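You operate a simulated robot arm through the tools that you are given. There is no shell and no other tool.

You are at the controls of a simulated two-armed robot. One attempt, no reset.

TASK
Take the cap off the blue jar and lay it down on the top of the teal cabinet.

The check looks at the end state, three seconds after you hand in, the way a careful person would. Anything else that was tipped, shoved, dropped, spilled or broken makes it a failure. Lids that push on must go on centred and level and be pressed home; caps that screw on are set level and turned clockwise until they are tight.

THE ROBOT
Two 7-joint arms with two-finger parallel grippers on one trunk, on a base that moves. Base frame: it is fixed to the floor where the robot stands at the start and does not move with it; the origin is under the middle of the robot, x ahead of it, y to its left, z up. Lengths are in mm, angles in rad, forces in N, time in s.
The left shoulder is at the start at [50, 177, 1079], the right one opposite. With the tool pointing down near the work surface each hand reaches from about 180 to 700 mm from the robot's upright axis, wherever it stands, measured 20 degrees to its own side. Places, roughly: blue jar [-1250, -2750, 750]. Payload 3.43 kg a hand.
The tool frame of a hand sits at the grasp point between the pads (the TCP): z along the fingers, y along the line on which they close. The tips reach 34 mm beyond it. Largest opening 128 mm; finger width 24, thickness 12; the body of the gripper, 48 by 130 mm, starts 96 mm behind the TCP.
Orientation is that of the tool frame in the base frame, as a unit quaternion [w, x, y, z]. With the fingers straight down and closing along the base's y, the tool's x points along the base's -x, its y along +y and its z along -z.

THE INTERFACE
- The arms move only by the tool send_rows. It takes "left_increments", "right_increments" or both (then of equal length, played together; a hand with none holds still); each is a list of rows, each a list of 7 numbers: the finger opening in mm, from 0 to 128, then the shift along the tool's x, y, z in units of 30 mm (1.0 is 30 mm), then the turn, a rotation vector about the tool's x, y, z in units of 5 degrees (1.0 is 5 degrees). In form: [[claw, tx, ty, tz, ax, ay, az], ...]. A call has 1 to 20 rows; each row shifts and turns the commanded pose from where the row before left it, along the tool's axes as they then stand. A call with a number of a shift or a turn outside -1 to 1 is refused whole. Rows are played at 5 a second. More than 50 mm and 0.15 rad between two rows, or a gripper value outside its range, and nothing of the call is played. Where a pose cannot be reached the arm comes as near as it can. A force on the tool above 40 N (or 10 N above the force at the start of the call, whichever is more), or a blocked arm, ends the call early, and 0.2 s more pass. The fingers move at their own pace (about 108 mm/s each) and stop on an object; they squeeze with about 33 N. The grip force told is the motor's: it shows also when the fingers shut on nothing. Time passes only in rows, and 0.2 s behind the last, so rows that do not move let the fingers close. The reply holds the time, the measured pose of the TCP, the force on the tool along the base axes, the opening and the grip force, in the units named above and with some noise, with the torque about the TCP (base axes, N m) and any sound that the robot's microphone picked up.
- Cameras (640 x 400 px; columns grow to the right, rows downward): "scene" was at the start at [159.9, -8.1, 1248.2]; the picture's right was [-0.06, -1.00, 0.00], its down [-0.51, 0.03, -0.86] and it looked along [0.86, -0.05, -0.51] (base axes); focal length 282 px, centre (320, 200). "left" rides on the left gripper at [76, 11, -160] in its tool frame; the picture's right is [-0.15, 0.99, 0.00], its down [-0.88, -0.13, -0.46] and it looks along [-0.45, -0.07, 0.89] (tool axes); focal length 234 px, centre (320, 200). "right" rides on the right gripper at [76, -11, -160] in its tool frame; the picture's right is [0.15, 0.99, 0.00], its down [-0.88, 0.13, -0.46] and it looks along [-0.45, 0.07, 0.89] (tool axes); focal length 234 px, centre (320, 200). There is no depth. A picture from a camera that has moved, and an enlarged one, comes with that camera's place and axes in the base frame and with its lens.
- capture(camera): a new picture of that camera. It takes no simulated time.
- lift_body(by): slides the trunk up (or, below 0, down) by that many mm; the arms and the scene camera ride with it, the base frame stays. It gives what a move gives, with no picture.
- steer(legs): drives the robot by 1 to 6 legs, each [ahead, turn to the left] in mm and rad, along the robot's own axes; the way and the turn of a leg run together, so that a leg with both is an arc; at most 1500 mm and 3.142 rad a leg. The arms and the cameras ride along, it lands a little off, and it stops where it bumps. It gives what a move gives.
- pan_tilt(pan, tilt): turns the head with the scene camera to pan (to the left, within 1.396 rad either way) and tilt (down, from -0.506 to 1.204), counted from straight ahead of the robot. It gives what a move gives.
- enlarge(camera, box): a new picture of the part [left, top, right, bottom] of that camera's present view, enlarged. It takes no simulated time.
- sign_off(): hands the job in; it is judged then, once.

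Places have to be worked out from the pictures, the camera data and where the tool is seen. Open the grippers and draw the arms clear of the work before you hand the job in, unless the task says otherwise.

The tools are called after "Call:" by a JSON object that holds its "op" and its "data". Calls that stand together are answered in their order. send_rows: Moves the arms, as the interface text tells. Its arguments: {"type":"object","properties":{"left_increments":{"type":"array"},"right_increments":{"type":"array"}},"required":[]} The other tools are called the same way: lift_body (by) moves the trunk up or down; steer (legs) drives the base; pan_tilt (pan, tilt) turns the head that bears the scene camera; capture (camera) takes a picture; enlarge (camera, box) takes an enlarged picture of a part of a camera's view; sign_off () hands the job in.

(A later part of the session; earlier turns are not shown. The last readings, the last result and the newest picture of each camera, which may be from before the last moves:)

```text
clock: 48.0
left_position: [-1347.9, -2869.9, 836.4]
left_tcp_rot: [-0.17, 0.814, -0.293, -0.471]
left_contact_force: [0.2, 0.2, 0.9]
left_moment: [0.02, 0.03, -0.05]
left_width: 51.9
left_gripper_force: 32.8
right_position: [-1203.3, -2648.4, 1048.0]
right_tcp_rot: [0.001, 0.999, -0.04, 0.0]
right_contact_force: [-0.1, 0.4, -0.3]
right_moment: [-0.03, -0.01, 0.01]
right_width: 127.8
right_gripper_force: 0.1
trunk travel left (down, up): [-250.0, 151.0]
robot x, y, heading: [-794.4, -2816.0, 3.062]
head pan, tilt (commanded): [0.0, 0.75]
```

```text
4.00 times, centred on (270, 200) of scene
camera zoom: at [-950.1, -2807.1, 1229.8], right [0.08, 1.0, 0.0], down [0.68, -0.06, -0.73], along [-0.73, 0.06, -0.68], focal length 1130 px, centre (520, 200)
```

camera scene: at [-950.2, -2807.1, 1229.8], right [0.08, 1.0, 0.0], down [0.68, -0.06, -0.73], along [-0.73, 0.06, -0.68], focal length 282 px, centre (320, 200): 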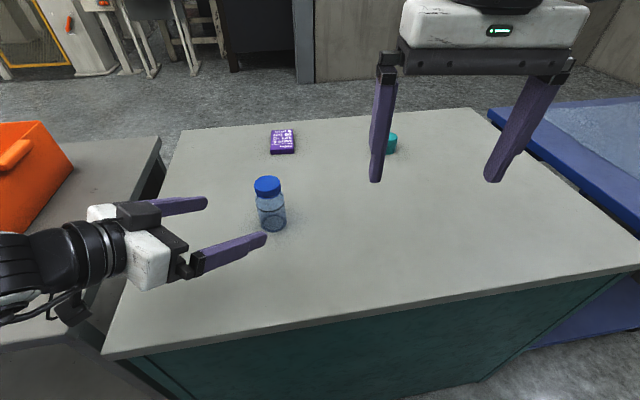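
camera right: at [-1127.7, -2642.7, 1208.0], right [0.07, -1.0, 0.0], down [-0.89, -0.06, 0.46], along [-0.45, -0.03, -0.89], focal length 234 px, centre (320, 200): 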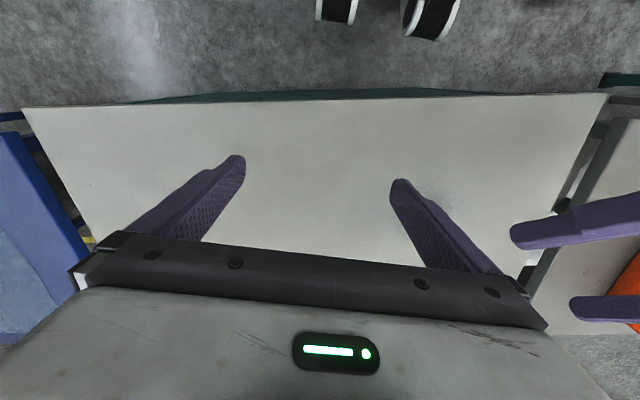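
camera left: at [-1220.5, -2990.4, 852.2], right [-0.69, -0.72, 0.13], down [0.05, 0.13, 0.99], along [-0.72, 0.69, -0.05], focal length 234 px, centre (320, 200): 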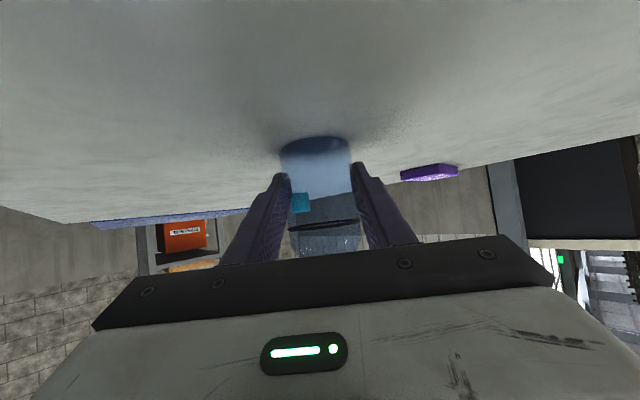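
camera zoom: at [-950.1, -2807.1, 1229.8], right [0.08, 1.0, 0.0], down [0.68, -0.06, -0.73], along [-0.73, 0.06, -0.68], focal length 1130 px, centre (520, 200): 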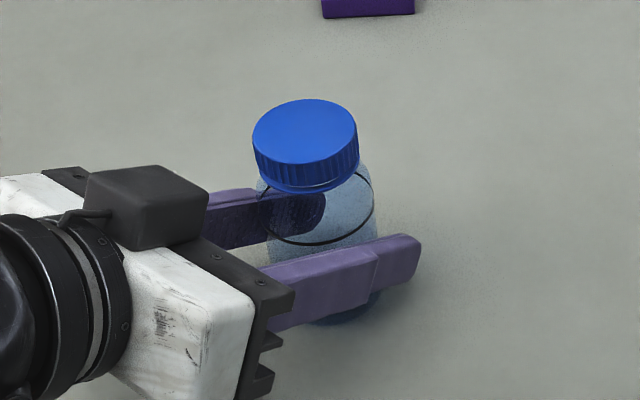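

The left hand holds the jar firmly, width 51.9 mm at 33 N, and the jar is still upright in place. The cap's top centre computes to about [-1348, -2871, 906.5]. I bring the right hand over it at a safe height with a narrower opening.

Call:
{"op": "send_rows", "data": {"right_increments": [[110, -0.421, 0.778, -0.04, 0, 0, 0], [90, -0.421, 0.778, -0.04, 0, 0, 0], [74, -0.421, 0.778, -0.04, 0, 0, 0], [74, -0.421, 0.778, -0.04, 0, 0, 0], [74, -0.421, 0.778, -0.04, 0, 0, 0], [74, -0.421, 0.778, -0.04, 0, 0, 0], [74, -0.421, 0.778, -0.04, 0, 0, 0], [74, -0.421, 0.778, -0.04, 0, 0, 0], [74, -0.421, 0.778, -0.04, 0, 0, 0], [74, -0.421, 0.778, -0.04, 0, 0, 0], [74, 0, 0, 0, 0, 0, 0]]}}

Call:
{"op": "capture", "data": {"camera": "scene"}}

Call:
{"op": "capture", "data": {"camera": "right"}}

```text
clock: 50.6
left_position: [-1348.6, -2869.5, 837.9]
left_tcp_rot: [-0.17, 0.814, -0.293, -0.472]
left_contact_force: [0.0, -0.1, 0.9]
left_moment: [0.04, 0.02, -0.02]
left_width: 52.0
left_gripper_force: 33.8
right_position: [-1351.6, -2802.9, 1071.5]
right_tcp_rot: [0.023, 0.996, -0.083, -0.003]
right_contact_force: [-1.1, -0.4, -0.3]
right_moment: [-0.03, 0.0, 0.0]
right_width: 74.1
right_gripper_force: 0.0
right hand out of reach, approached as far as the arm can: row 9, 10
trunk travel left (down, up): [-250.0, 151.0]
robot x, y, heading: [-798.5, -2818.5, 3.063]
head pan, tilt (commanded): [0.0, 0.75]
stopped in row 11 (right hand): the arm was blocked; the commanded pose is now the measured one
```

```text
taken
camera scene: at [-950.2, -2807.0, 1229.7], right [0.08, 1.0, 0.0], down [0.68, -0.06, -0.73], along [-0.73, 0.06, -0.68], focal length 282 px, centre (320, 200)
```

scene: 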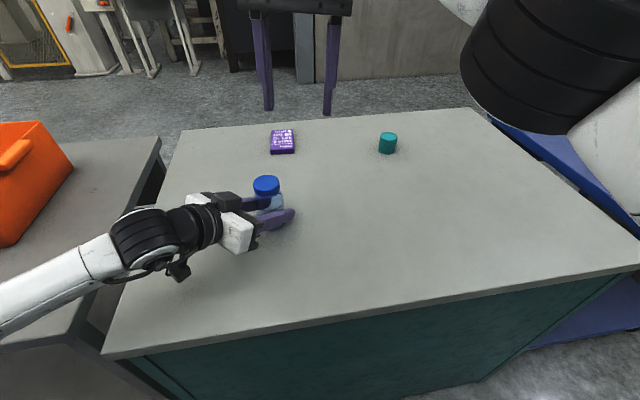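

```text
taken
camera right: at [-1273.2, -2797.2, 1229.5], right [-0.02, -1.0, 0.05], down [-0.89, 0.04, 0.46], along [-0.46, -0.03, -0.89], focal length 234 px, centre (320, 200)
```

right: 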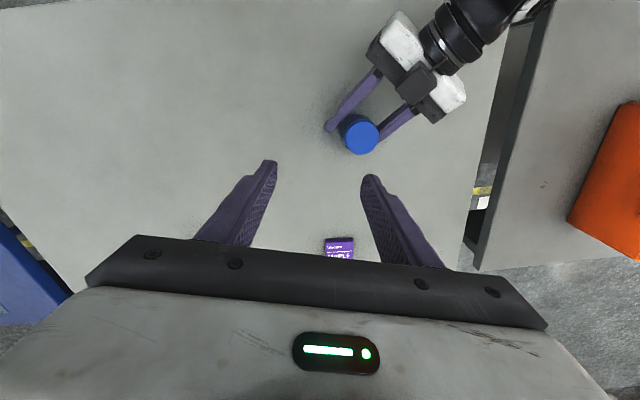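

The right arm was blocked about 70 mm short of the cap: up high it can't cross that far to the left. The jar and left grip are unaffected. I back the right hand off, restore its level pose, lower it to z≈955 beside the cap (tips still above the cap), and see how far left it can go lower down.

Call:
{"op": "send_rows", "data": {"right_increments": [[74, 0, -1, 0, 0.53, 0.05, -0.99], [74, 0, -1, 0, 0, 0, 0], [74, 0, 0, 0.967, 0, 0, 0], [74, 0, 0, 0.967, 0, 0, 0], [74, 0, 0, 0.967, 0, 0, 0], [74, 0, 0, 0.967, 0, 0, 0], [74, 0, 0, 0, 0, 0, 0]]}}

Call:
{"op": "capture", "data": {"camera": "scene"}}

Call:
{"op": "capture", "data": {"camera": "right"}}

```text
clock: 52.2
left_position: [-1347.9, -2870.5, 836.8]
left_tcp_rot: [-0.17, 0.815, -0.294, -0.47]
left_contact_force: [0.3, -0.1, 0.4]
left_moment: [-0.06, 0.04, 0.01]
left_width: 51.7
left_gripper_force: 32.9
right_position: [-1344.0, -2744.3, 952.7]
right_tcp_rot: [-0.001, 0.999, -0.037, 0.0]
right_contact_force: [-0.6, -0.9, 0.5]
right_moment: [0.0, 0.01, 0.0]
right_width: 73.9
right_gripper_force: 0.0
trunk travel left (down, up): [-250.0, 151.0]
robot x, y, heading: [-800.0, -2817.9, 3.062]
head pan, tilt (commanded): [0.0, 0.75]
```

```text
taken
camera scene: at [-950.1, -2807.1, 1229.8], right [0.08, 1.0, 0.0], down [0.68, -0.06, -0.73], along [-0.73, 0.06, -0.68], focal length 282 px, centre (320, 200)
```

scene: 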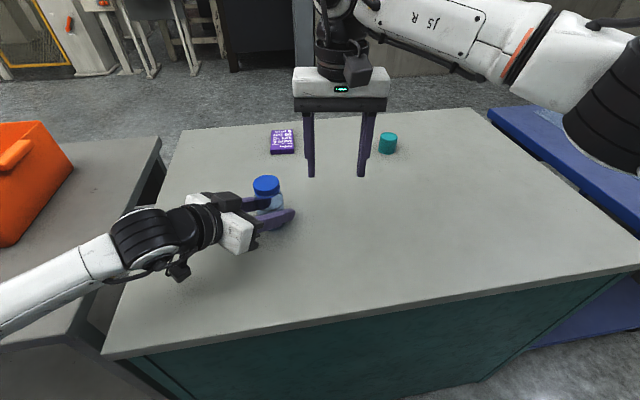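

```text
taken
camera right: at [-1267.0, -2738.7, 1112.2], right [0.07, -1.0, 0.0], down [-0.89, -0.07, 0.46], along [-0.45, -0.03, -0.89], focal length 234 px, centre (320, 200)
```

right: 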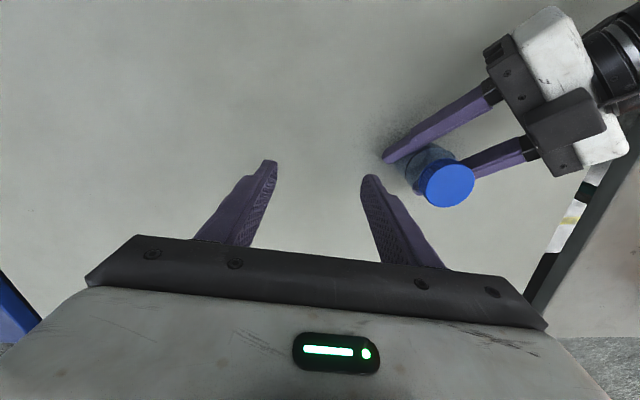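

The right hand is level again at z 953 with tips about 12 mm above the cap. I now move it left toward the cap, rising slightly, to see if it can reach there at this lower height.

Call:
{"op": "send_rows", "data": {"right_increments": [[74, 0, 0.8, -0.1, 0, 0, 0], [74, 0, 0.8, -0.1, 0, 0, 0], [74, 0, 0.8, -0.1, 0, 0, 0], [74, 0, 0, 0, 0, 0, 0]]}}

Call:
{"op": "capture", "data": {"camera": "right"}}

Call:
{"op": "capture", "data": {"camera": "scene"}}

```text
clock: 53.2
left_position: [-1348.8, -2870.7, 836.4]
left_tcp_rot: [-0.169, 0.815, -0.293, -0.471]
left_contact_force: [0.6, 0.8, 1.7]
left_moment: [-0.04, 0.06, -0.01]
left_width: 51.8
left_gripper_force: 33.3
right_position: [-1349.3, -2814.7, 963.0]
right_tcp_rot: [0.0, 0.999, -0.038, 0.0]
right_contact_force: [0.1, -0.5, -0.3]
right_moment: [0.02, 0.0, 0.02]
right_width: 73.9
right_gripper_force: 0.1
trunk travel left (down, up): [-250.0, 151.0]
robot x, y, heading: [-799.5, -2813.8, 3.057]
head pan, tilt (commanded): [0.0, 0.75]
```

```text
taken
camera right: at [-1271.9, -2810.0, 1122.1], right [0.07, -1.0, 0.0], down [-0.89, -0.07, 0.46], along [-0.45, -0.03, -0.89], focal length 234 px, centre (320, 200)
```

right: 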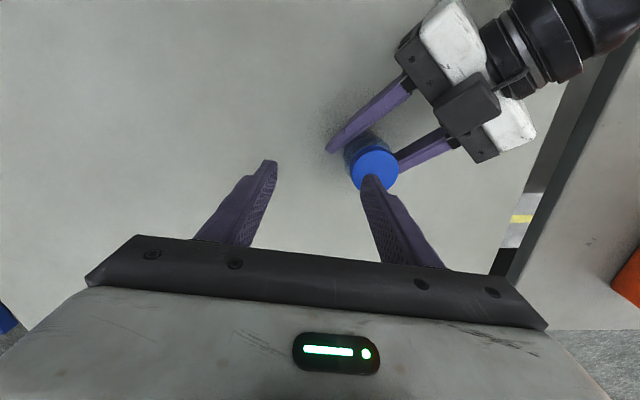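

```text
taken
camera scene: at [-950.1, -2807.1, 1229.8], right [0.08, 1.0, 0.0], down [0.68, -0.06, -0.73], along [-0.73, 0.06, -0.68], focal length 282 px, centre (320, 200)
```

scene: 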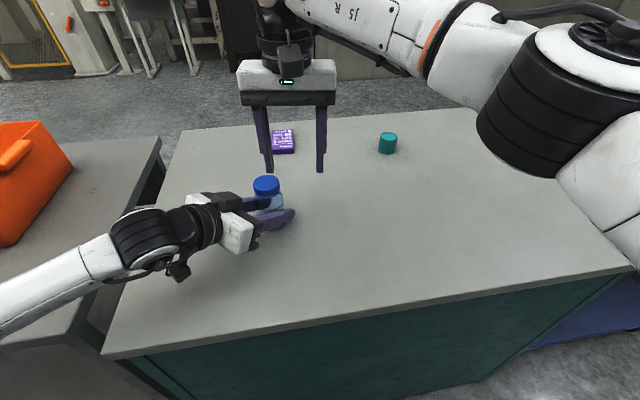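

No reach warning at this height, so I go on left in two more steps toward y≈-2870.

Call:
{"op": "send_rows", "data": {"right_increments": [[74, 0, 0.6, 0, 0, 0, 0], [74, 0, 0.6, 0, 0, 0, 0], [74, 0, 0.6, 0, 0, 0, 0], [74, 0, 0, 0, 0, 0, 0]]}}

Call:
{"op": "capture", "data": {"camera": "right"}}

Call:
{"op": "capture", "data": {"camera": "scene"}}

```text
clock: 54.4
left_position: [-1349.4, -2870.8, 838.4]
left_tcp_rot: [-0.17, 0.815, -0.294, -0.47]
left_contact_force: [-0.6, 0.0, 0.8]
left_moment: [-0.01, -0.02, -0.02]
left_width: 51.9
left_gripper_force: 33.0
right_position: [-1368.4, -2827.4, 967.7]
right_tcp_rot: [0.011, 0.997, -0.071, -0.004]
right_contact_force: [0.6, 0.2, -0.4]
right_moment: [-0.01, 0.06, 0.01]
right_width: 73.9
right_gripper_force: 0.1
right hand out of reach, approached as far as the arm can: row 3
trunk travel left (down, up): [-250.0, 151.0]
robot x, y, heading: [-797.3, -2816.3, 3.067]
head pan, tilt (commanded): [0.0, 0.75]
stopped in row 4 (right hand): the arm was blocked; the commanded pose is now the measured one
```

```text
taken
camera right: at [-1291.2, -2824.6, 1126.6], right [0.0, -1.0, 0.02], down [-0.89, 0.01, 0.46], along [-0.46, -0.02, -0.89], focal length 234 px, centre (320, 200)
```

right: 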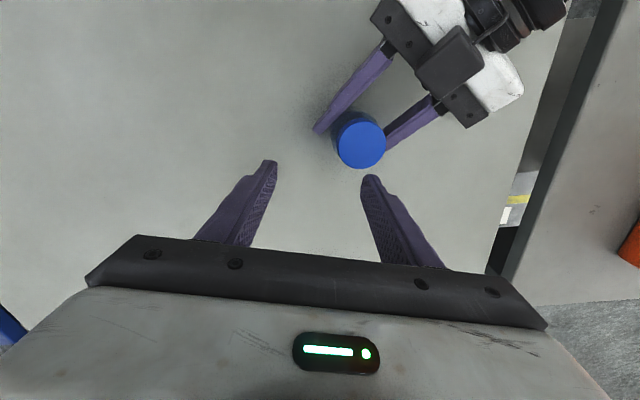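

```text
taken
camera scene: at [-950.2, -2806.9, 1229.7], right [0.08, 1.0, 0.0], down [0.68, -0.06, -0.73], along [-0.73, 0.06, -0.68], focal length 282 px, centre (320, 200)
```

scene: 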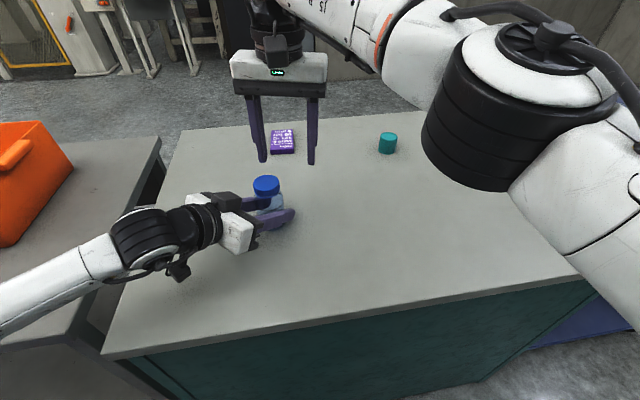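

The right arm is blocked about 45 mm short in y, its elbow crossing in front of the head. The jar needs to sit between the two arms' limits, about 25–30 mm left of the axis, and a higher trunk should free the elbows. I back the right hand away, then release the jar with the left hand and withdraw it along its approach line.

Call:
{"op": "send_rows", "data": {"right_increments": [[74, 0, -0.8, -0.3, 0.254, 0.082, -0.71], [74, 0, -0.9, -0.4, 0, 0, 0], [74, 0, -0.9, -0.4, 0, 0, 0], [74, 0, -0.9, -0.5, 0, 0, 0], [74, 0, -0.9, -0.5, 0, 0, 0], [74, 0, 0, 0, 0, 0, 0]]}}

Call:
{"op": "send_rows", "data": {"left_increments": [[60, 0, 0, 0, 0, 0, 0], [75, 0, 0, 0, 0, 0, 0], [128, 0, 0, 0, 0, 0, 0], [128, 0, 0, 0, 0, 0, 0], [128, 0, 0, -0.5, 0, 0, 0], [128, 0, 0, -0.7, 0, 0, 0], [128, 0, 0, -0.7, 0, 0, 0], [128, 0, 0, -0.8, 0, 0, 0], [128, 0, 0, -0.8, 0, 0, 0], [128, 0, 0, -0.8, 0, 0, 0], [128, 0, 0, 0, 0, 0, 0]]}}

Call:
{"op": "capture", "data": {"camera": "scene"}}

Call:
{"op": "capture", "data": {"camera": "left"}}

```text
clock: 55.8
left_position: [-1349.1, -2870.3, 837.7]
left_tcp_rot: [-0.169, 0.815, -0.294, -0.47]
left_contact_force: [0.4, -0.3, 0.7]
left_moment: [-0.01, -0.01, -0.03]
left_width: 51.7
left_gripper_force: 32.6
right_position: [-1355.9, -2701.3, 1032.4]
right_tcp_rot: [-0.002, 0.999, -0.037, 0.0]
right_contact_force: [0.2, 0.1, 0.1]
right_moment: [0.0, 0.0, 0.02]
right_width: 74.1
right_gripper_force: 0.0
trunk travel left (down, up): [-250.0, 151.0]
robot x, y, heading: [-794.5, -2816.9, 3.065]
head pan, tilt (commanded): [0.0, 0.75]
```

```text
clock: 58.2
left_position: [-1260.2, -2943.7, 901.7]
left_tcp_rot: [-0.169, 0.815, -0.294, -0.47]
left_contact_force: [-0.2, 0.4, 0.2]
left_moment: [-0.02, 0.0, -0.01]
left_width: 128.1
left_gripper_force: 0.1
right_position: [-1357.4, -2701.4, 1033.9]
right_tcp_rot: [-0.002, 0.999, -0.038, 0.0]
right_contact_force: [-0.3, -0.2, 0.6]
right_moment: [-0.01, 0.02, 0.02]
right_width: 73.9
right_gripper_force: 0.1
trunk travel left (down, up): [-250.0, 151.0]
robot x, y, heading: [-797.5, -2816.7, 3.06]
head pan, tilt (commanded): [0.0, 0.75]
```

```text
taken
camera scene: at [-950.2, -2807.1, 1229.7], right [0.08, 1.0, 0.0], down [0.68, -0.06, -0.73], along [-0.73, 0.06, -0.68], focal length 282 px, centre (320, 200)
```

scene: 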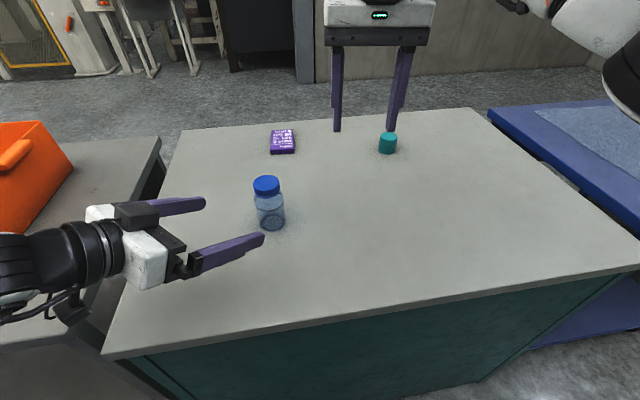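

```text
taken
camera left: at [-1132.7, -3064.5, 917.2], right [-0.69, -0.72, 0.13], down [0.05, 0.13, 0.99], along [-0.73, 0.69, -0.05], focal length 234 px, centre (320, 200)
```

left: 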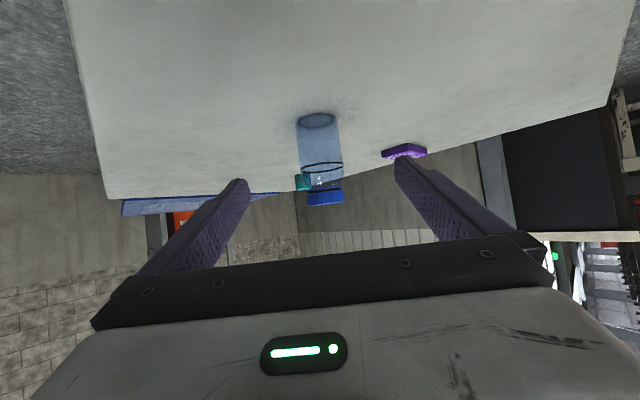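

The jar stands upright, released, and the left hand is back at its standoff. I raise the trunk 110 mm and then turn the base 0.125 rad to the left to put the jar about 27 mm left of the robot's axis.

Call:
{"op": "lift_body", "data": {"by": 110}}

Call:
{"op": "steer", "data": {"legs": [[0, 0.125]]}}

Call:
{"op": "capture", "data": {"camera": "scene"}}

Call:
{"op": "capture", "data": {"camera": "left"}}

```text
clock: 59.6
left_position: [-1261.6, -2943.7, 1012.8]
left_tcp_rot: [-0.169, 0.815, -0.293, -0.471]
left_contact_force: [-0.4, -0.7, -0.2]
left_moment: [-0.03, -0.03, 0.02]
left_width: 127.9
left_gripper_force: 0.0
right_position: [-1356.9, -2699.7, 1142.8]
right_tcp_rot: [-0.002, 0.999, -0.037, 0.0]
right_contact_force: [-0.6, 0.3, 0.1]
right_moment: [0.03, 0.0, -0.08]
right_width: 74.1
right_gripper_force: 0.0
trunk travel left (down, up): [-360.0, 41.0]
robot x, y, heading: [-802.1, -2817.2, 3.059]
head pan, tilt (commanded): [0.0, 0.75]
```

```text
clock: 60.6
left_position: [-1241.0, -3001.9, 1012.0]
left_tcp_rot: [-0.139, 0.832, -0.241, -0.481]
left_contact_force: [-0.9, -0.2, -0.2]
left_moment: [-0.01, -0.03, -0.02]
left_width: 128.0
left_gripper_force: 0.0
right_position: [-1366.4, -2773.1, 1142.5]
right_tcp_rot: [-0.002, 1.0, 0.026, 0.0]
right_contact_force: [0.1, -0.6, 0.7]
right_moment: [0.02, -0.02, 0.01]
right_width: 73.9
right_gripper_force: 0.2
trunk travel left (down, up): [-360.0, 41.0]
robot x, y, heading: [-801.1, -2812.5, -3.099]
head pan, tilt (commanded): [0.0, 0.75]
```

```text
taken
camera scene: at [-950.3, -2827.0, 1339.8], right [-0.05, 1.0, 0.0], down [0.68, 0.03, -0.73], along [-0.73, -0.03, -0.68], focal length 282 px, centre (320, 200)
```

scene: 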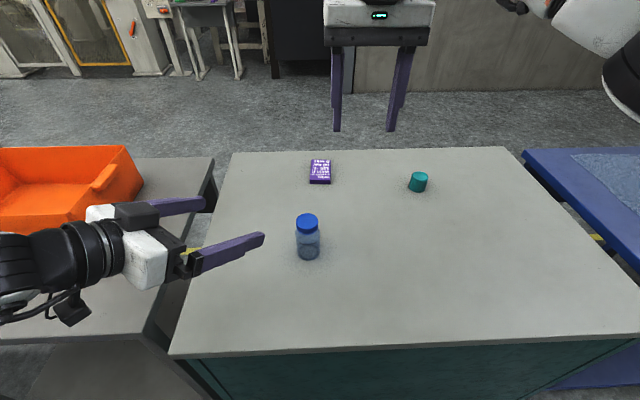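

```text
taken
camera left: at [-1098.7, -3105.0, 1026.9], right [-0.59, -0.8, 0.13], down [0.03, 0.13, 0.99], along [-0.81, 0.59, -0.05], focal length 234 px, centre (320, 200)
```

left: 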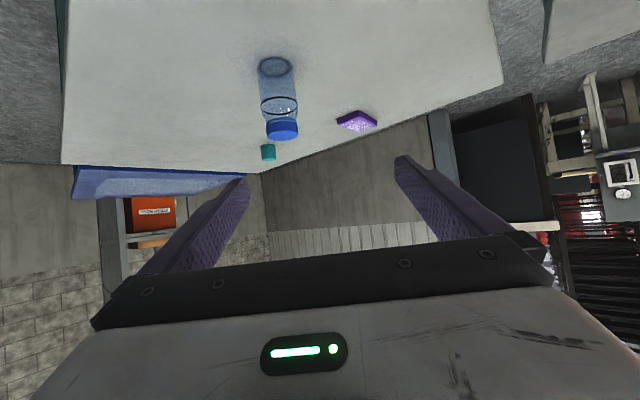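

The jar now lies about 556 mm ahead and 25 mm left. I bring the left hand to its standoff 130 mm before the jar from this new stance and watch for reach warnings.

Call:
{"op": "send_rows", "data": {"left_increments": [[128, 0.469, -0.366, 0.643, 0, 0, 0], [128, 0.469, -0.366, 0.643, 0, 0, 0], [128, 0.469, -0.366, 0.643, 0, 0, 0], [128, 0.469, -0.366, 0.643, 0, 0, 0], [128, 0.469, -0.366, 0.643, 0, 0, 0], [128, 0, 0, 0, 0, 0, 0]]}}

Call:
{"op": "capture", "data": {"camera": "left"}}

Call:
{"op": "enlarge", "data": {"camera": "scene", "box": [240, 190, 370, 275]}}

```text
clock: 62.0
left_position: [-1252.6, -2929.9, 901.4]
left_tcp_rot: [-0.139, 0.832, -0.241, -0.48]
left_contact_force: [-0.5, 0.3, -0.4]
left_moment: [0.0, 0.03, 0.0]
left_width: 128.2
left_gripper_force: 0.0
right_position: [-1367.1, -2773.1, 1141.6]
right_tcp_rot: [-0.001, 1.0, 0.026, 0.0]
right_contact_force: [0.0, 0.0, 0.6]
right_moment: [0.0, -0.02, -0.01]
right_width: 74.2
right_gripper_force: 0.1
trunk travel left (down, up): [-360.0, 41.0]
robot x, y, heading: [-800.3, -2817.6, -3.096]
head pan, tilt (commanded): [0.0, 0.75]
```

```text
taken
camera left: at [-1110.2, -3033.5, 916.8], right [-0.59, -0.8, 0.13], down [0.03, 0.13, 0.99], along [-0.81, 0.59, -0.05], focal length 234 px, centre (320, 200)
```

left: 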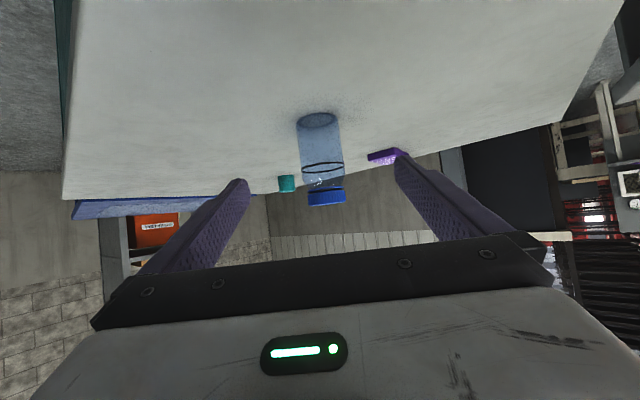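

```text
4.71 times, centred on (305, 232) of scene
camera zoom: at [-950.6, -2826.6, 1339.7], right [-0.05, 1.0, 0.0], down [0.68, 0.03, -0.73], along [-0.73, -0.03, -0.68], focal length 1329 px, centre (391, 47)
```

zoom: 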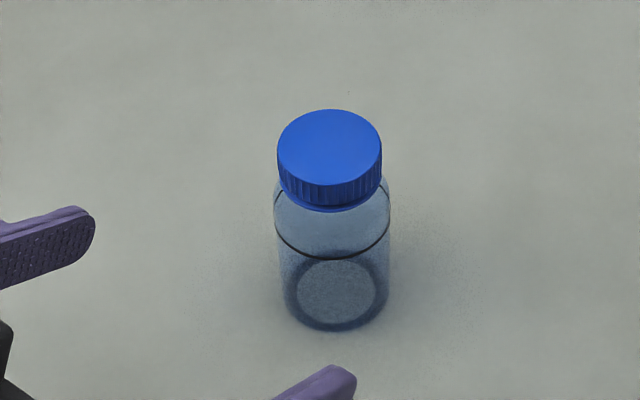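

The left hand reached the standoff without any warning, and the jar axis again computes to [-1349, -2871]. I advance 84 mm straight along the tool, then check the reading.

Call:
{"op": "send_rows", "data": {"left_increments": [[128, 0, 0.02, 0.7, 0, 0, 0], [128, 0, 0.02, 0.7, 0, 0, 0], [128, 0, 0, 0.7, 0, 0, 0], [128, 0, 0, 0.7, 0, 0, 0], [128, 0, 0, 0, 0, 0, 0]]}}

Call:
{"op": "capture", "data": {"camera": "left"}}

```text
clock: 63.2
left_position: [-1314.9, -2890.5, 860.7]
left_tcp_rot: [-0.138, 0.832, -0.241, -0.48]
left_contact_force: [-0.9, -0.3, 0.0]
left_moment: [0.0, 0.01, -0.03]
left_width: 128.0
left_gripper_force: 0.0
right_position: [-1366.8, -2774.1, 1142.0]
right_tcp_rot: [-0.001, 1.0, 0.026, 0.0]
right_contact_force: [-0.3, -0.1, -0.2]
right_moment: [0.0, 0.0, 0.0]
right_width: 73.9
right_gripper_force: 0.0
trunk travel left (down, up): [-360.0, 41.0]
robot x, y, heading: [-794.9, -2817.7, -3.092]
head pan, tilt (commanded): [0.0, 0.75]
```

```text
taken
camera left: at [-1171.3, -2993.5, 875.6], right [-0.59, -0.8, 0.13], down [0.03, 0.13, 0.99], along [-0.81, 0.59, -0.05], focal length 234 px, centre (320, 200)
```

left: 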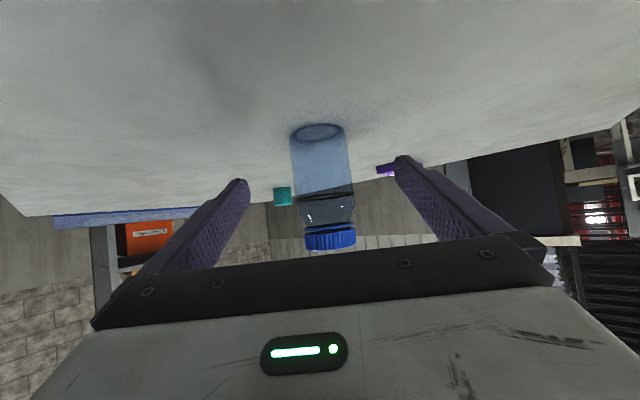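

Still straight and centred, with about 46 mm left. I finish the approach, pause, and close on the jar body.

Call:
{"op": "send_rows", "data": {"left_increments": [[128, 0, 0.03, 0.55, 0, 0, 0], [128, 0, 0, 0.5, 0, 0, 0], [128, 0, 0, 0.46, 0, 0, 0], [128, 0, 0, 0, 0, 0, 0]]}}

Call:
{"op": "capture", "data": {"camera": "left"}}

Call:
{"op": "enlarge", "data": {"camera": "scene", "box": [220, 180, 380, 280]}}

```text
clock: 64.2
left_position: [-1348.2, -2870.4, 836.4]
left_tcp_rot: [-0.139, 0.832, -0.241, -0.48]
left_contact_force: [-0.2, 0.7, 0.8]
left_moment: [-0.02, 0.0, 0.03]
left_width: 127.8
left_gripper_force: 0.1
right_position: [-1366.7, -2773.0, 1142.8]
right_tcp_rot: [-0.002, 1.0, 0.026, 0.001]
right_contact_force: [-0.2, -0.3, 0.0]
right_moment: [-0.03, 0.03, -0.02]
right_width: 74.1
right_gripper_force: 0.1
trunk travel left (down, up): [-360.0, 41.0]
robot x, y, heading: [-798.2, -2816.3, -3.099]
head pan, tilt (commanded): [0.0, 0.75]
```

```text
taken
camera left: at [-1205.3, -2973.2, 851.8], right [-0.59, -0.8, 0.13], down [0.03, 0.13, 0.99], along [-0.81, 0.59, -0.05], focal length 234 px, centre (320, 200)
```

left: 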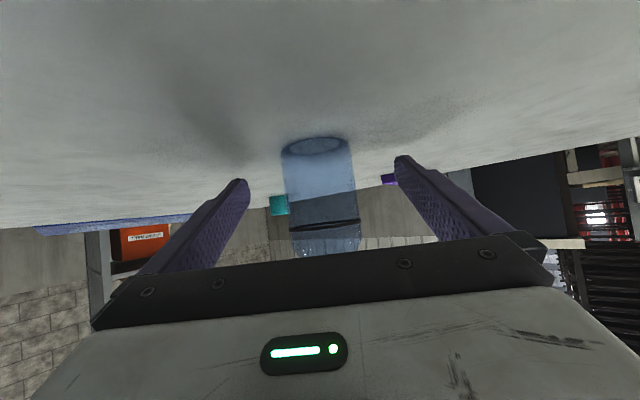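

```text
4.00 times, centred on (300, 230) of scene
camera zoom: at [-950.5, -2826.5, 1339.8], right [-0.05, 1.0, 0.0], down [0.68, 0.03, -0.73], along [-0.73, -0.03, -0.68], focal length 1130 px, centre (400, 80)
```

zoom: 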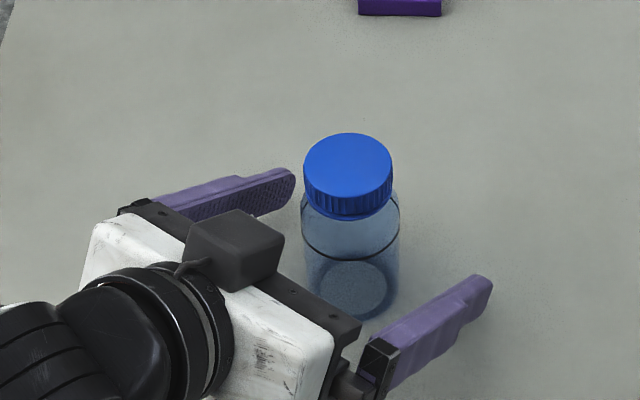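

The jar is centred between the open fingers at z 836 with no contact. I close the left gripper on it again.

Call:
{"op": "send_rows", "data": {"left_increments": [[100, 0, 0, 0, 0, 0, 0], [75, 0, 0, 0, 0, 0, 0], [62, 0, 0, 0, 0, 0, 0], [40, 0, 0, 0, 0, 0, 0], [30, 0, 0, 0, 0, 0, 0], [30, 0, 0, 0, 0, 0, 0]]}}

Call:
{"op": "send_rows", "data": {"right_increments": [[74, 0, 0, 0.869, 0, 0, 0], [74, 0, 0, 0.869, 0, 0, 0], [74, 0, 0, 0.869, 0, 0, 0], [74, 0, 0, 0.869, 0, 0, 0], [74, 0, 0, 0.869, 0, 0, 0], [74, 0, 0, 0.869, 0, 0, 0], [74, 0, 0, 0.869, 0, 0, 0], [74, 0, 0, 0, 0, 0, 0]]}}

Call:
{"op": "capture", "data": {"camera": "scene"}}

Call:
{"op": "capture", "data": {"camera": "right"}}

```text
clock: 65.6
left_position: [-1347.4, -2870.1, 837.1]
left_tcp_rot: [-0.139, 0.831, -0.241, -0.481]
left_contact_force: [0.0, 0.1, 0.3]
left_moment: [0.01, -0.03, -0.03]
left_width: 52.1
left_gripper_force: 32.6
right_position: [-1366.4, -2772.6, 1142.0]
right_tcp_rot: [-0.001, 1.0, 0.026, 0.001]
right_contact_force: [-0.1, -0.7, 0.9]
right_moment: [0.0, -0.02, -0.02]
right_width: 74.0
right_gripper_force: 0.0
trunk travel left (down, up): [-360.0, 41.0]
robot x, y, heading: [-800.4, -2817.8, -3.096]
head pan, tilt (commanded): [0.0, 0.75]
```

```text
clock: 67.4
left_position: [-1347.1, -2870.4, 837.8]
left_tcp_rot: [-0.14, 0.832, -0.242, -0.48]
left_contact_force: [0.5, 0.1, -0.1]
left_moment: [0.01, 0.02, -0.03]
left_width: 52.1
left_gripper_force: 32.9
right_position: [-1365.8, -2770.9, 960.4]
right_tcp_rot: [-0.001, 1.0, 0.027, 0.0]
right_contact_force: [0.1, 0.3, -0.9]
right_moment: [0.03, 0.02, 0.01]
right_width: 74.2
right_gripper_force: 0.1
trunk travel left (down, up): [-360.0, 41.0]
robot x, y, heading: [-795.8, -2817.3, -3.097]
head pan, tilt (commanded): [0.0, 0.75]
```

```text
taken
camera scene: at [-950.5, -2826.5, 1339.8], right [-0.05, 1.0, 0.0], down [0.68, 0.03, -0.73], along [-0.73, -0.03, -0.68], focal length 282 px, centre (320, 200)
```

scene: 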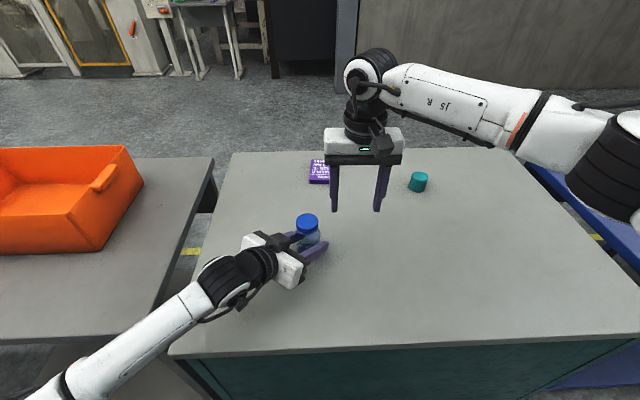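

```text
taken
camera right: at [-1289.8, -2755.7, 1120.0], right [0.2, -0.98, 0.0], down [-0.87, -0.18, 0.46], along [-0.45, -0.09, -0.89], focal length 234 px, centre (320, 200)
```

right: 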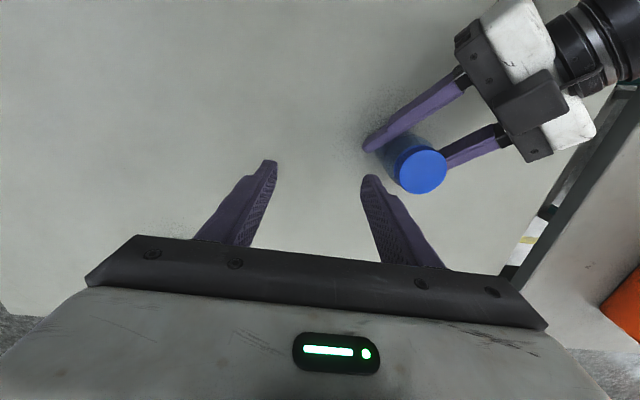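

Left grip is back at 52 mm and 33 N, and the right hand is down at z 960 without a warning. I slide it left over the cap; its tips pass about 20 mm above the cap top.

Call:
{"op": "send_rows", "data": {"right_increments": [[74, 0.085, 0.665, 0, 0, 0, 0], [74, 0.085, 0.665, 0, 0, 0, 0], [74, 0.085, 0.665, 0, 0, 0, 0], [74, 0.085, 0.665, 0, 0, 0, 0], [74, 0.085, 0.665, 0, 0, 0, 0], [74, 0, 0, 0, 0, 0, 0]]}}

Call:
{"op": "capture", "data": {"camera": "scene"}}

Call:
{"op": "capture", "data": {"camera": "right"}}

```text
clock: 68.8
left_position: [-1347.2, -2870.8, 836.8]
left_tcp_rot: [-0.139, 0.832, -0.241, -0.48]
left_contact_force: [-1.0, 0.8, 0.9]
left_moment: [0.05, 0.01, 0.02]
left_width: 52.1
left_gripper_force: 32.8
right_position: [-1345.8, -2871.5, 959.8]
right_tcp_rot: [-0.002, 1.0, 0.027, -0.001]
right_contact_force: [-0.1, 1.0, -0.3]
right_moment: [0.01, 0.0, -0.02]
right_width: 74.1
right_gripper_force: 0.0
trunk travel left (down, up): [-360.0, 41.0]
robot x, y, heading: [-797.7, -2816.4, -3.101]
head pan, tilt (commanded): [0.0, 0.75]
```

```text
taken
camera scene: at [-950.5, -2826.4, 1339.8], right [-0.05, 1.0, 0.0], down [0.68, 0.03, -0.73], along [-0.73, -0.03, -0.68], focal length 282 px, centre (320, 200)
```

scene: 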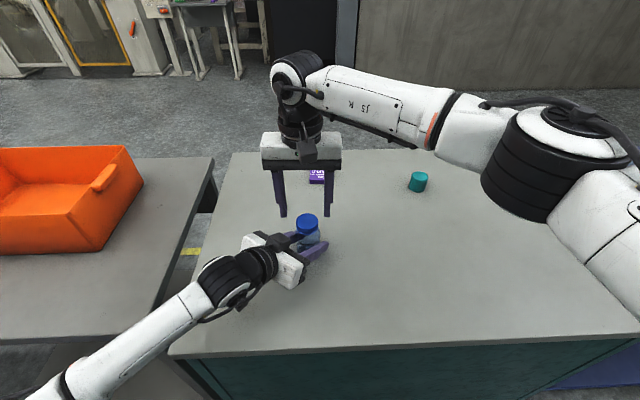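

```text
taken
camera right: at [-1270.3, -2856.2, 1120.7], right [0.2, -0.98, 0.0], down [-0.87, -0.18, 0.46], along [-0.45, -0.09, -0.89], focal length 234 px, centre (320, 200)
```

right: 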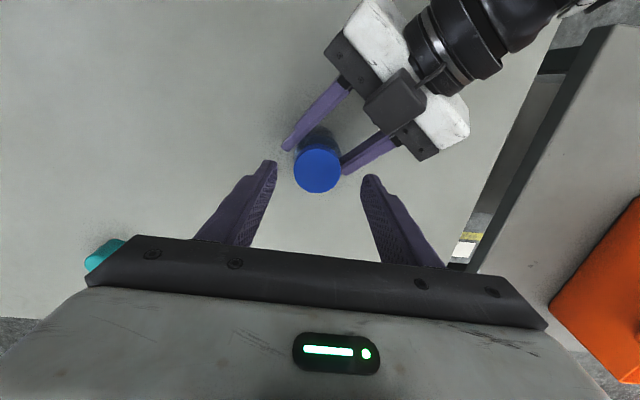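

The right hand is now over the cap with no reach warning, and the cap lies midway between the fingertips. Before gripping, I wind the right wrist 90° clockwise (seen from above) so there is a long counter-clockwise stroke for unscrewing.

Call:
{"op": "send_rows", "data": {"right_increments": [[74, 0, 0, 0, 0, 0, 1], [74, 0, 0, 0, 0, 0, 1], [74, 0, 0, 0, 0, 0, 1], [74, 0, 0, 0, 0, 0, 1], [74, 0, 0, 0, 0, 0, 1], [74, 0, 0, 0, 0, 0, 1], [74, 0, 0, 0, 0, 0, 1], [74, 0, 0, 0, 0, 0, 1], [74, 0, 0, 0, 0, 0, 1], [74, 0, 0, 0, 0, 0, 1], [74, 0, 0, 0, 0, 0, 1], [74, 0, 0, 0, 0, 0, 1], [74, 0, 0, 0, 0, 0, 1], [74, 0, 0, 0, 0, 0, 1], [74, 0, 0, 0, 0, 0, 1], [74, 0, 0, 0, 0, 0, 1], [74, 0, 0, 0, 0, 0, 1], [74, 0, 0, 0, 0, 0, 1]]}}

Call:
{"op": "capture", "data": {"camera": "scene"}}

Call:
{"op": "capture", "data": {"camera": "right"}}

```text
clock: 72.6
left_position: [-1347.3, -2872.2, 837.6]
left_tcp_rot: [-0.139, 0.832, -0.242, -0.48]
left_contact_force: [0.1, -0.5, 0.5]
left_moment: [0.01, -0.05, -0.04]
left_width: 52.0
left_gripper_force: 33.1
right_position: [-1348.6, -2871.2, 960.1]
right_tcp_rot: [-0.001, 0.725, -0.689, -0.001]
right_contact_force: [0.6, 0.1, -0.8]
right_moment: [0.0, 0.03, 0.03]
right_width: 74.1
right_gripper_force: 0.0
trunk travel left (down, up): [-360.0, 41.0]
robot x, y, heading: [-799.0, -2818.5, -3.092]
head pan, tilt (commanded): [0.0, 0.75]
```

```text
taken
camera scene: at [-950.4, -2826.5, 1339.8], right [-0.05, 1.0, 0.0], down [0.68, 0.03, -0.73], along [-0.73, -0.03, -0.68], focal length 282 px, centre (320, 200)
```

scene: 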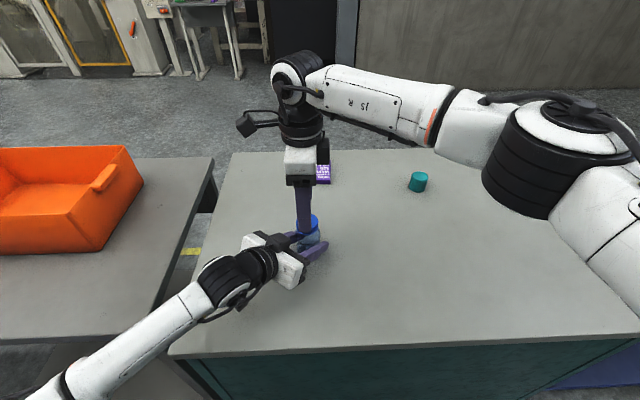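

```text
taken
camera right: at [-1332.6, -2946.3, 1119.7], right [-0.98, -0.2, 0.0], down [-0.17, 0.87, 0.46], along [-0.09, 0.45, -0.89], focal length 234 px, centre (320, 200)
```

right: 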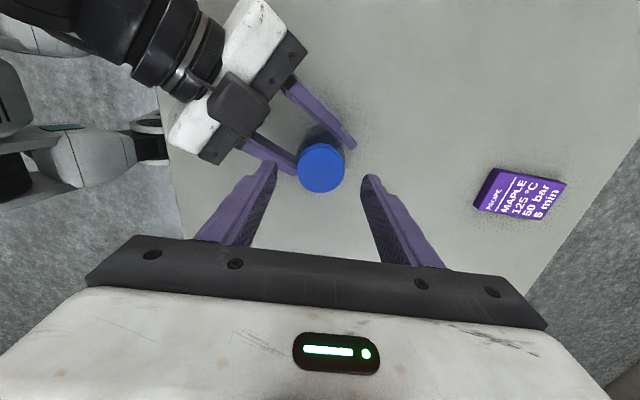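

The wrist took the 90° wind with no warning, and the hand's axis at [-1348.6, -2871.2] agrees with the cap's centre. I lower 20 mm so the tips are level with the cap's top, and check alignment.

Call:
{"op": "send_rows", "data": {"right_increments": [[74, 0, 0, 0.33, 0, 0, 0], [74, 0, 0, 0.33, 0, 0, 0], [74, 0, 0, 0, 0, 0, 0]]}}

Call:
{"op": "enlarge", "data": {"camera": "scene", "box": [260, 170, 350, 260]}}

Call:
{"op": "enlarge", "data": {"camera": "right", "box": [230, 90, 430, 240]}}

Call:
{"op": "capture", "data": {"camera": "left"}}

```text
clock: 73.4
left_position: [-1346.8, -2869.6, 837.1]
left_tcp_rot: [-0.14, 0.832, -0.242, -0.48]
left_contact_force: [0.3, -0.9, 0.7]
left_moment: [0.02, 0.01, -0.03]
left_width: 52.3
left_gripper_force: 33.6
right_position: [-1349.2, -2872.2, 939.8]
right_tcp_rot: [-0.001, 0.725, -0.688, 0.0]
right_contact_force: [0.7, 0.0, 0.0]
right_moment: [-0.01, 0.0, -0.01]
right_width: 74.0
right_gripper_force: 0.1
trunk travel left (down, up): [-360.0, 41.0]
robot x, y, heading: [-796.0, -2816.2, -3.099]
head pan, tilt (commanded): [0.0, 0.75]
```

```text
4.44 times, centred on (305, 215) of scene
camera zoom: at [-950.5, -2826.4, 1339.8], right [-0.05, 1.0, 0.0], down [0.68, 0.03, -0.73], along [-0.73, -0.03, -0.68], focal length 1255 px, centre (387, 133)
```

zoom: 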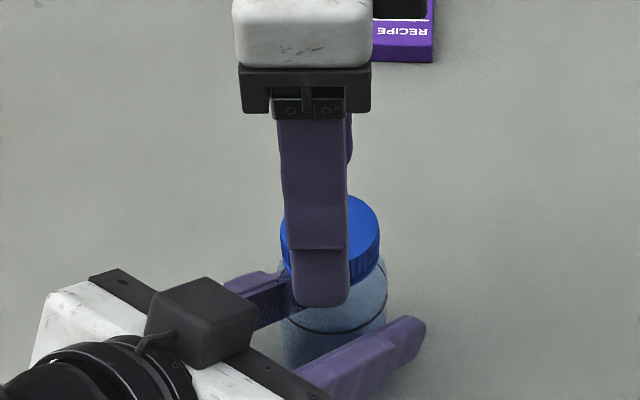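

```text
2.67 times, centred on (330, 165) of right
camera zoom: at [-1332.7, -2946.3, 1099.6], right [-0.98, -0.2, 0.0], down [-0.18, 0.87, 0.46], along [-0.09, 0.45, -0.89], focal length 624 px, centre (293, 293)
```

zoom: 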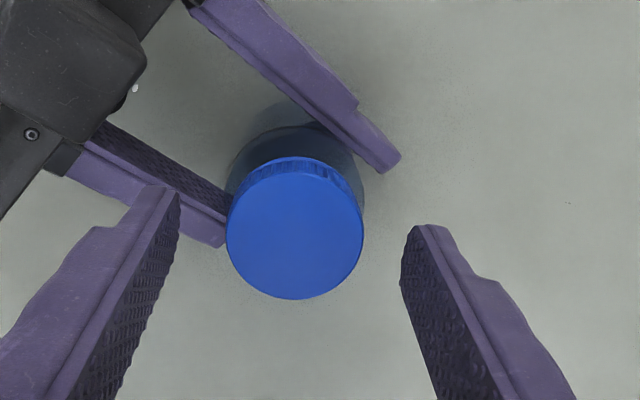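

```text
taken
camera left: at [-1205.1, -2973.2, 851.9], right [-0.59, -0.8, 0.13], down [0.03, 0.13, 0.99], along [-0.81, 0.59, -0.05], focal length 234 px, centre (320, 200)
```

left: 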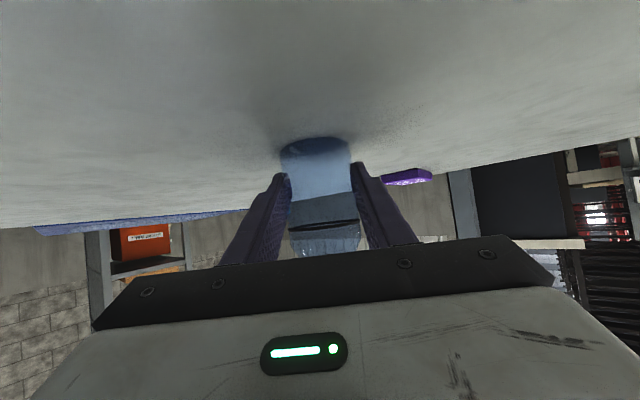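

Seen from above, the cap is centred between the right fingertips within about 1 mm, and the scene view agrees. I lower 12 mm so the pads cover the cap's skirt but stay above the ring, then close gently.

Call:
{"op": "send_rows", "data": {"right_increments": [[74, 0, 0, 0.2, 0, 0, 0], [74, 0, 0, 0.2, 0, 0, 0], [74, 0, 0, 0, 0, 0, 0], [60, 0, 0, 0, 0, 0, 0], [50, 0, 0, 0, 0, 0, 0], [40, 0, 0, 0, 0, 0, 0], [30, 0, 0, 0, 0, 0, 0], [30, 0, 0, 0, 0, 0, 0]]}}

Call:
{"op": "enlarge", "data": {"camera": "right", "box": [230, 90, 430, 240]}}

Call:
{"op": "enlarge", "data": {"camera": "scene", "box": [260, 170, 350, 260]}}

```text
clock: 75.2
left_position: [-1345.9, -2869.8, 837.6]
left_tcp_rot: [-0.14, 0.832, -0.242, -0.48]
left_contact_force: [8.7, 0.8, 2.9]
left_moment: [0.0, 0.47, -0.06]
left_width: 52.2
left_gripper_force: 33.1
right_position: [-1348.7, -2871.9, 927.9]
right_tcp_rot: [0.0, 0.725, -0.689, -0.002]
right_contact_force: [-9.4, -0.3, -0.6]
right_moment: [0.0, 0.31, 0.09]
right_width: 43.5
right_gripper_force: 32.7
trunk travel left (down, up): [-360.0, 41.0]
robot x, y, heading: [-796.9, -2818.9, -3.095]
head pan, tilt (commanded): [0.0, 0.75]
```

```text
2.67 times, centred on (330, 165) of right
camera zoom: at [-1332.3, -2947.4, 1087.5], right [-0.98, -0.2, 0.0], down [-0.17, 0.87, 0.46], along [-0.09, 0.45, -0.89], focal length 624 px, centre (293, 293)
```

zoom: 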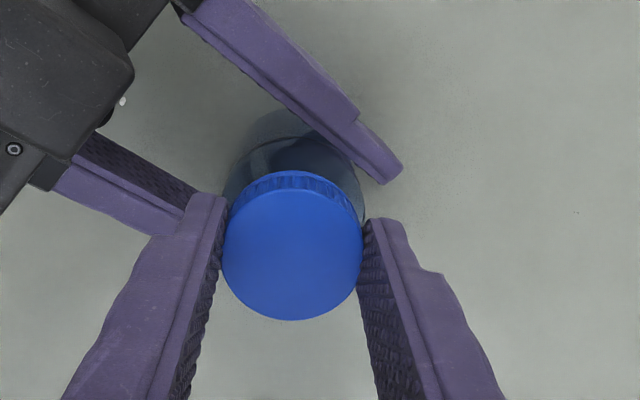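

```text
4.44 times, centred on (305, 215) of scene
camera zoom: at [-950.4, -2826.5, 1339.8], right [-0.05, 1.0, 0.0], down [0.68, 0.03, -0.73], along [-0.73, -0.03, -0.68], focal length 1255 px, centre (387, 133)
```

zoom: 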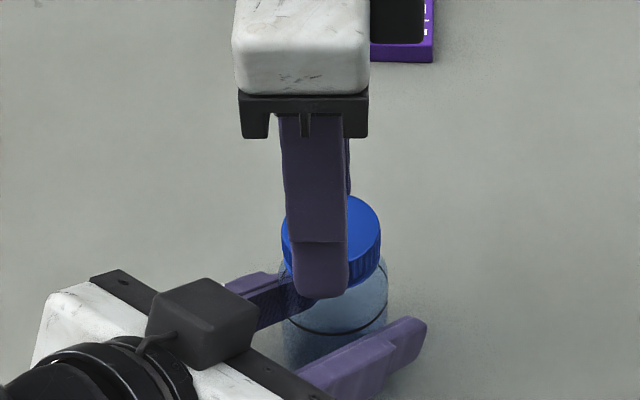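

The right pads hold the cap at 43.5 mm and 33 N, and the 9 N sideways reading says the hand sits about 1 mm too far toward +x. I shift it 1.2 mm, then start turning counter-clockwise by 15° and read the torque.

Call:
{"op": "send_rows", "data": {"right_increments": [[30, 0, 0.04, 0, 0, 0, 0], [30, 0, 0, 0, 0, 0, 0], [30, 0, 0, 0, 0, 0, -0.5], [30, 0, 0, 0, 0, 0, -0.5], [30, 0, 0, 0, 0, 0, -1], [30, 0, 0, 0, 0, 0, -1], [30, 0, 0, 0, 0, 0, 0]]}}

Call:
{"op": "enlarge", "data": {"camera": "right", "box": [230, 90, 430, 240]}}

Call:
{"op": "capture", "data": {"camera": "left"}}

```text
clock: 76.8
left_position: [-1347.8, -2870.1, 837.0]
left_tcp_rot: [-0.139, 0.832, -0.241, -0.481]
left_contact_force: [-5.2, 6.8, -0.6]
left_moment: [-0.4, -0.36, -0.04]
left_width: 52.0
left_gripper_force: 33.2
right_position: [-1347.9, -2873.0, 927.5]
right_tcp_rot: [-0.001, 0.81, -0.586, 0.0]
right_contact_force: [5.6, -6.4, 1.1]
right_moment: [-0.17, -0.15, 0.01]
right_width: 43.4
right_gripper_force: 33.4
trunk travel left (down, up): [-360.0, 41.0]
robot x, y, heading: [-797.0, -2816.8, -3.095]
head pan, tilt (commanded): [0.0, 0.75]
```

```text
2.67 times, centred on (330, 165) of right
camera zoom: at [-1313.8, -2940.4, 1087.4], right [-0.89, -0.45, 0.0], down [-0.4, 0.8, 0.45], along [-0.2, 0.41, -0.89], focal length 624 px, centre (293, 293)
```

zoom: 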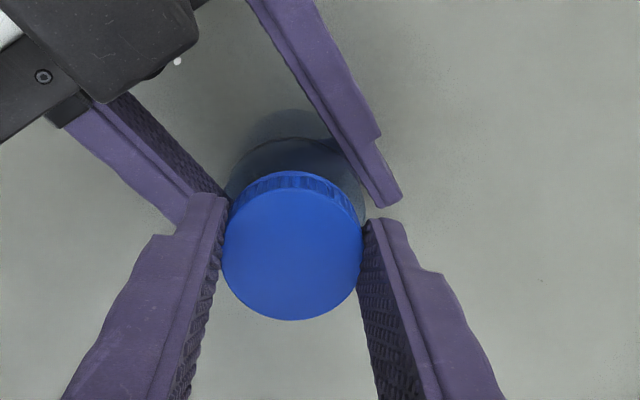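

```text
taken
camera left: at [-1205.3, -2973.1, 851.9], right [-0.59, -0.8, 0.13], down [0.03, 0.13, 0.99], along [-0.81, 0.59, -0.05], focal length 234 px, centre (320, 200)
```

left: 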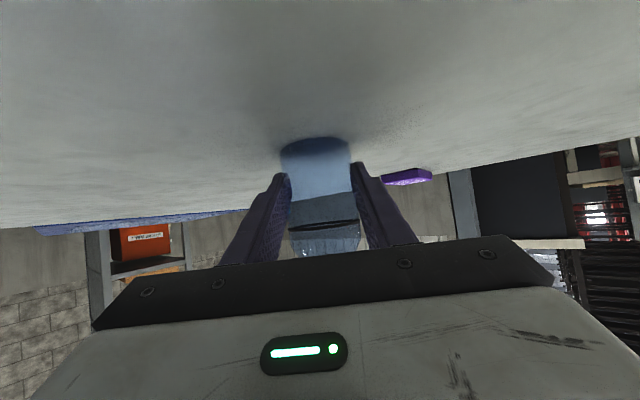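

The cap side turned 15° with almost no torque, and the lateral forces are about 6–8 N from a sub-millimetre offset. I trim the hand by about 0.6 mm and turn another 75° counter-clockwise, watching the forces.

Call:
{"op": "send_rows", "data": {"right_increments": [[30, 0.02, -0.009, 0, 0, 0, 0], [30, 0, 0, 0, 0, 0, -1], [30, 0, 0, 0, 0, 0, -1], [30, 0, 0, 0, 0, 0, -1], [30, 0, 0, 0, 0, 0, -1], [30, 0, 0, 0, 0, 0, -1], [30, 0, 0, 0, 0, 0, 0]]}}

Call:
{"op": "enlarge", "data": {"camera": "right", "box": [270, 130, 370, 215]}}

Call:
{"op": "enlarge", "data": {"camera": "scene", "box": [270, 190, 340, 260]}}

```text
clock: 78.4
left_position: [-1348.2, -2871.6, 836.9]
left_tcp_rot: [-0.138, 0.832, -0.241, -0.481]
left_contact_force: [-11.7, 1.0, -2.2]
left_moment: [0.05, -0.69, 0.03]
left_width: 51.5
left_gripper_force: 33.3
right_position: [-1347.6, -2871.9, 926.8]
right_tcp_rot: [-0.001, 0.918, -0.397, 0.0]
right_contact_force: [11.4, -0.6, 4.4]
right_moment: [-0.03, -0.41, -0.06]
right_width: 43.3
right_gripper_force: 33.1
trunk travel left (down, up): [-360.0, 41.0]
robot x, y, heading: [-798.7, -2817.7, -3.093]
head pan, tilt (commanded): [0.0, 0.75]
```

```text
4.71 times, centred on (320, 172) of right
camera zoom: at [-1287.4, -2920.1, 1087.3], right [-0.62, -0.78, 0.0], down [-0.7, 0.55, 0.46], along [-0.35, 0.29, -0.89], focal length 1102 px, centre (320, 329)
```

zoom: 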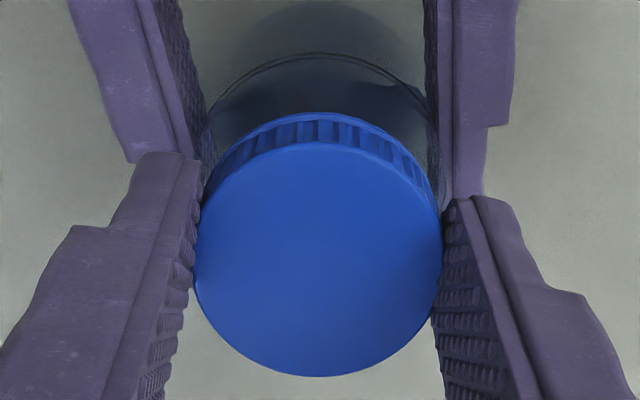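

```text
5.71 times, centred on (305, 225) of scene
camera zoom: at [-950.4, -2826.4, 1339.8], right [-0.05, 1.0, 0.0], down [0.68, 0.03, -0.73], along [-0.73, -0.03, -0.68], focal length 1614 px, centre (406, 57)
```

zoom: 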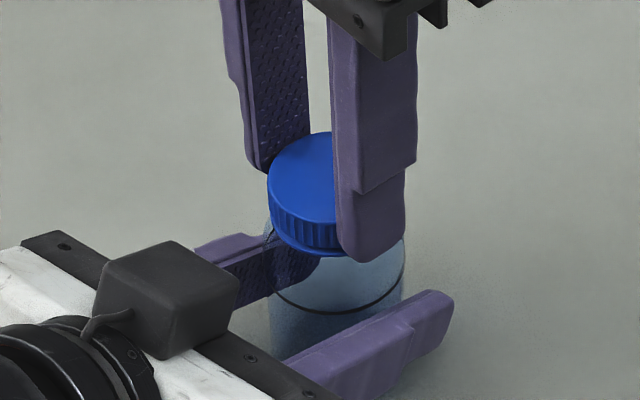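

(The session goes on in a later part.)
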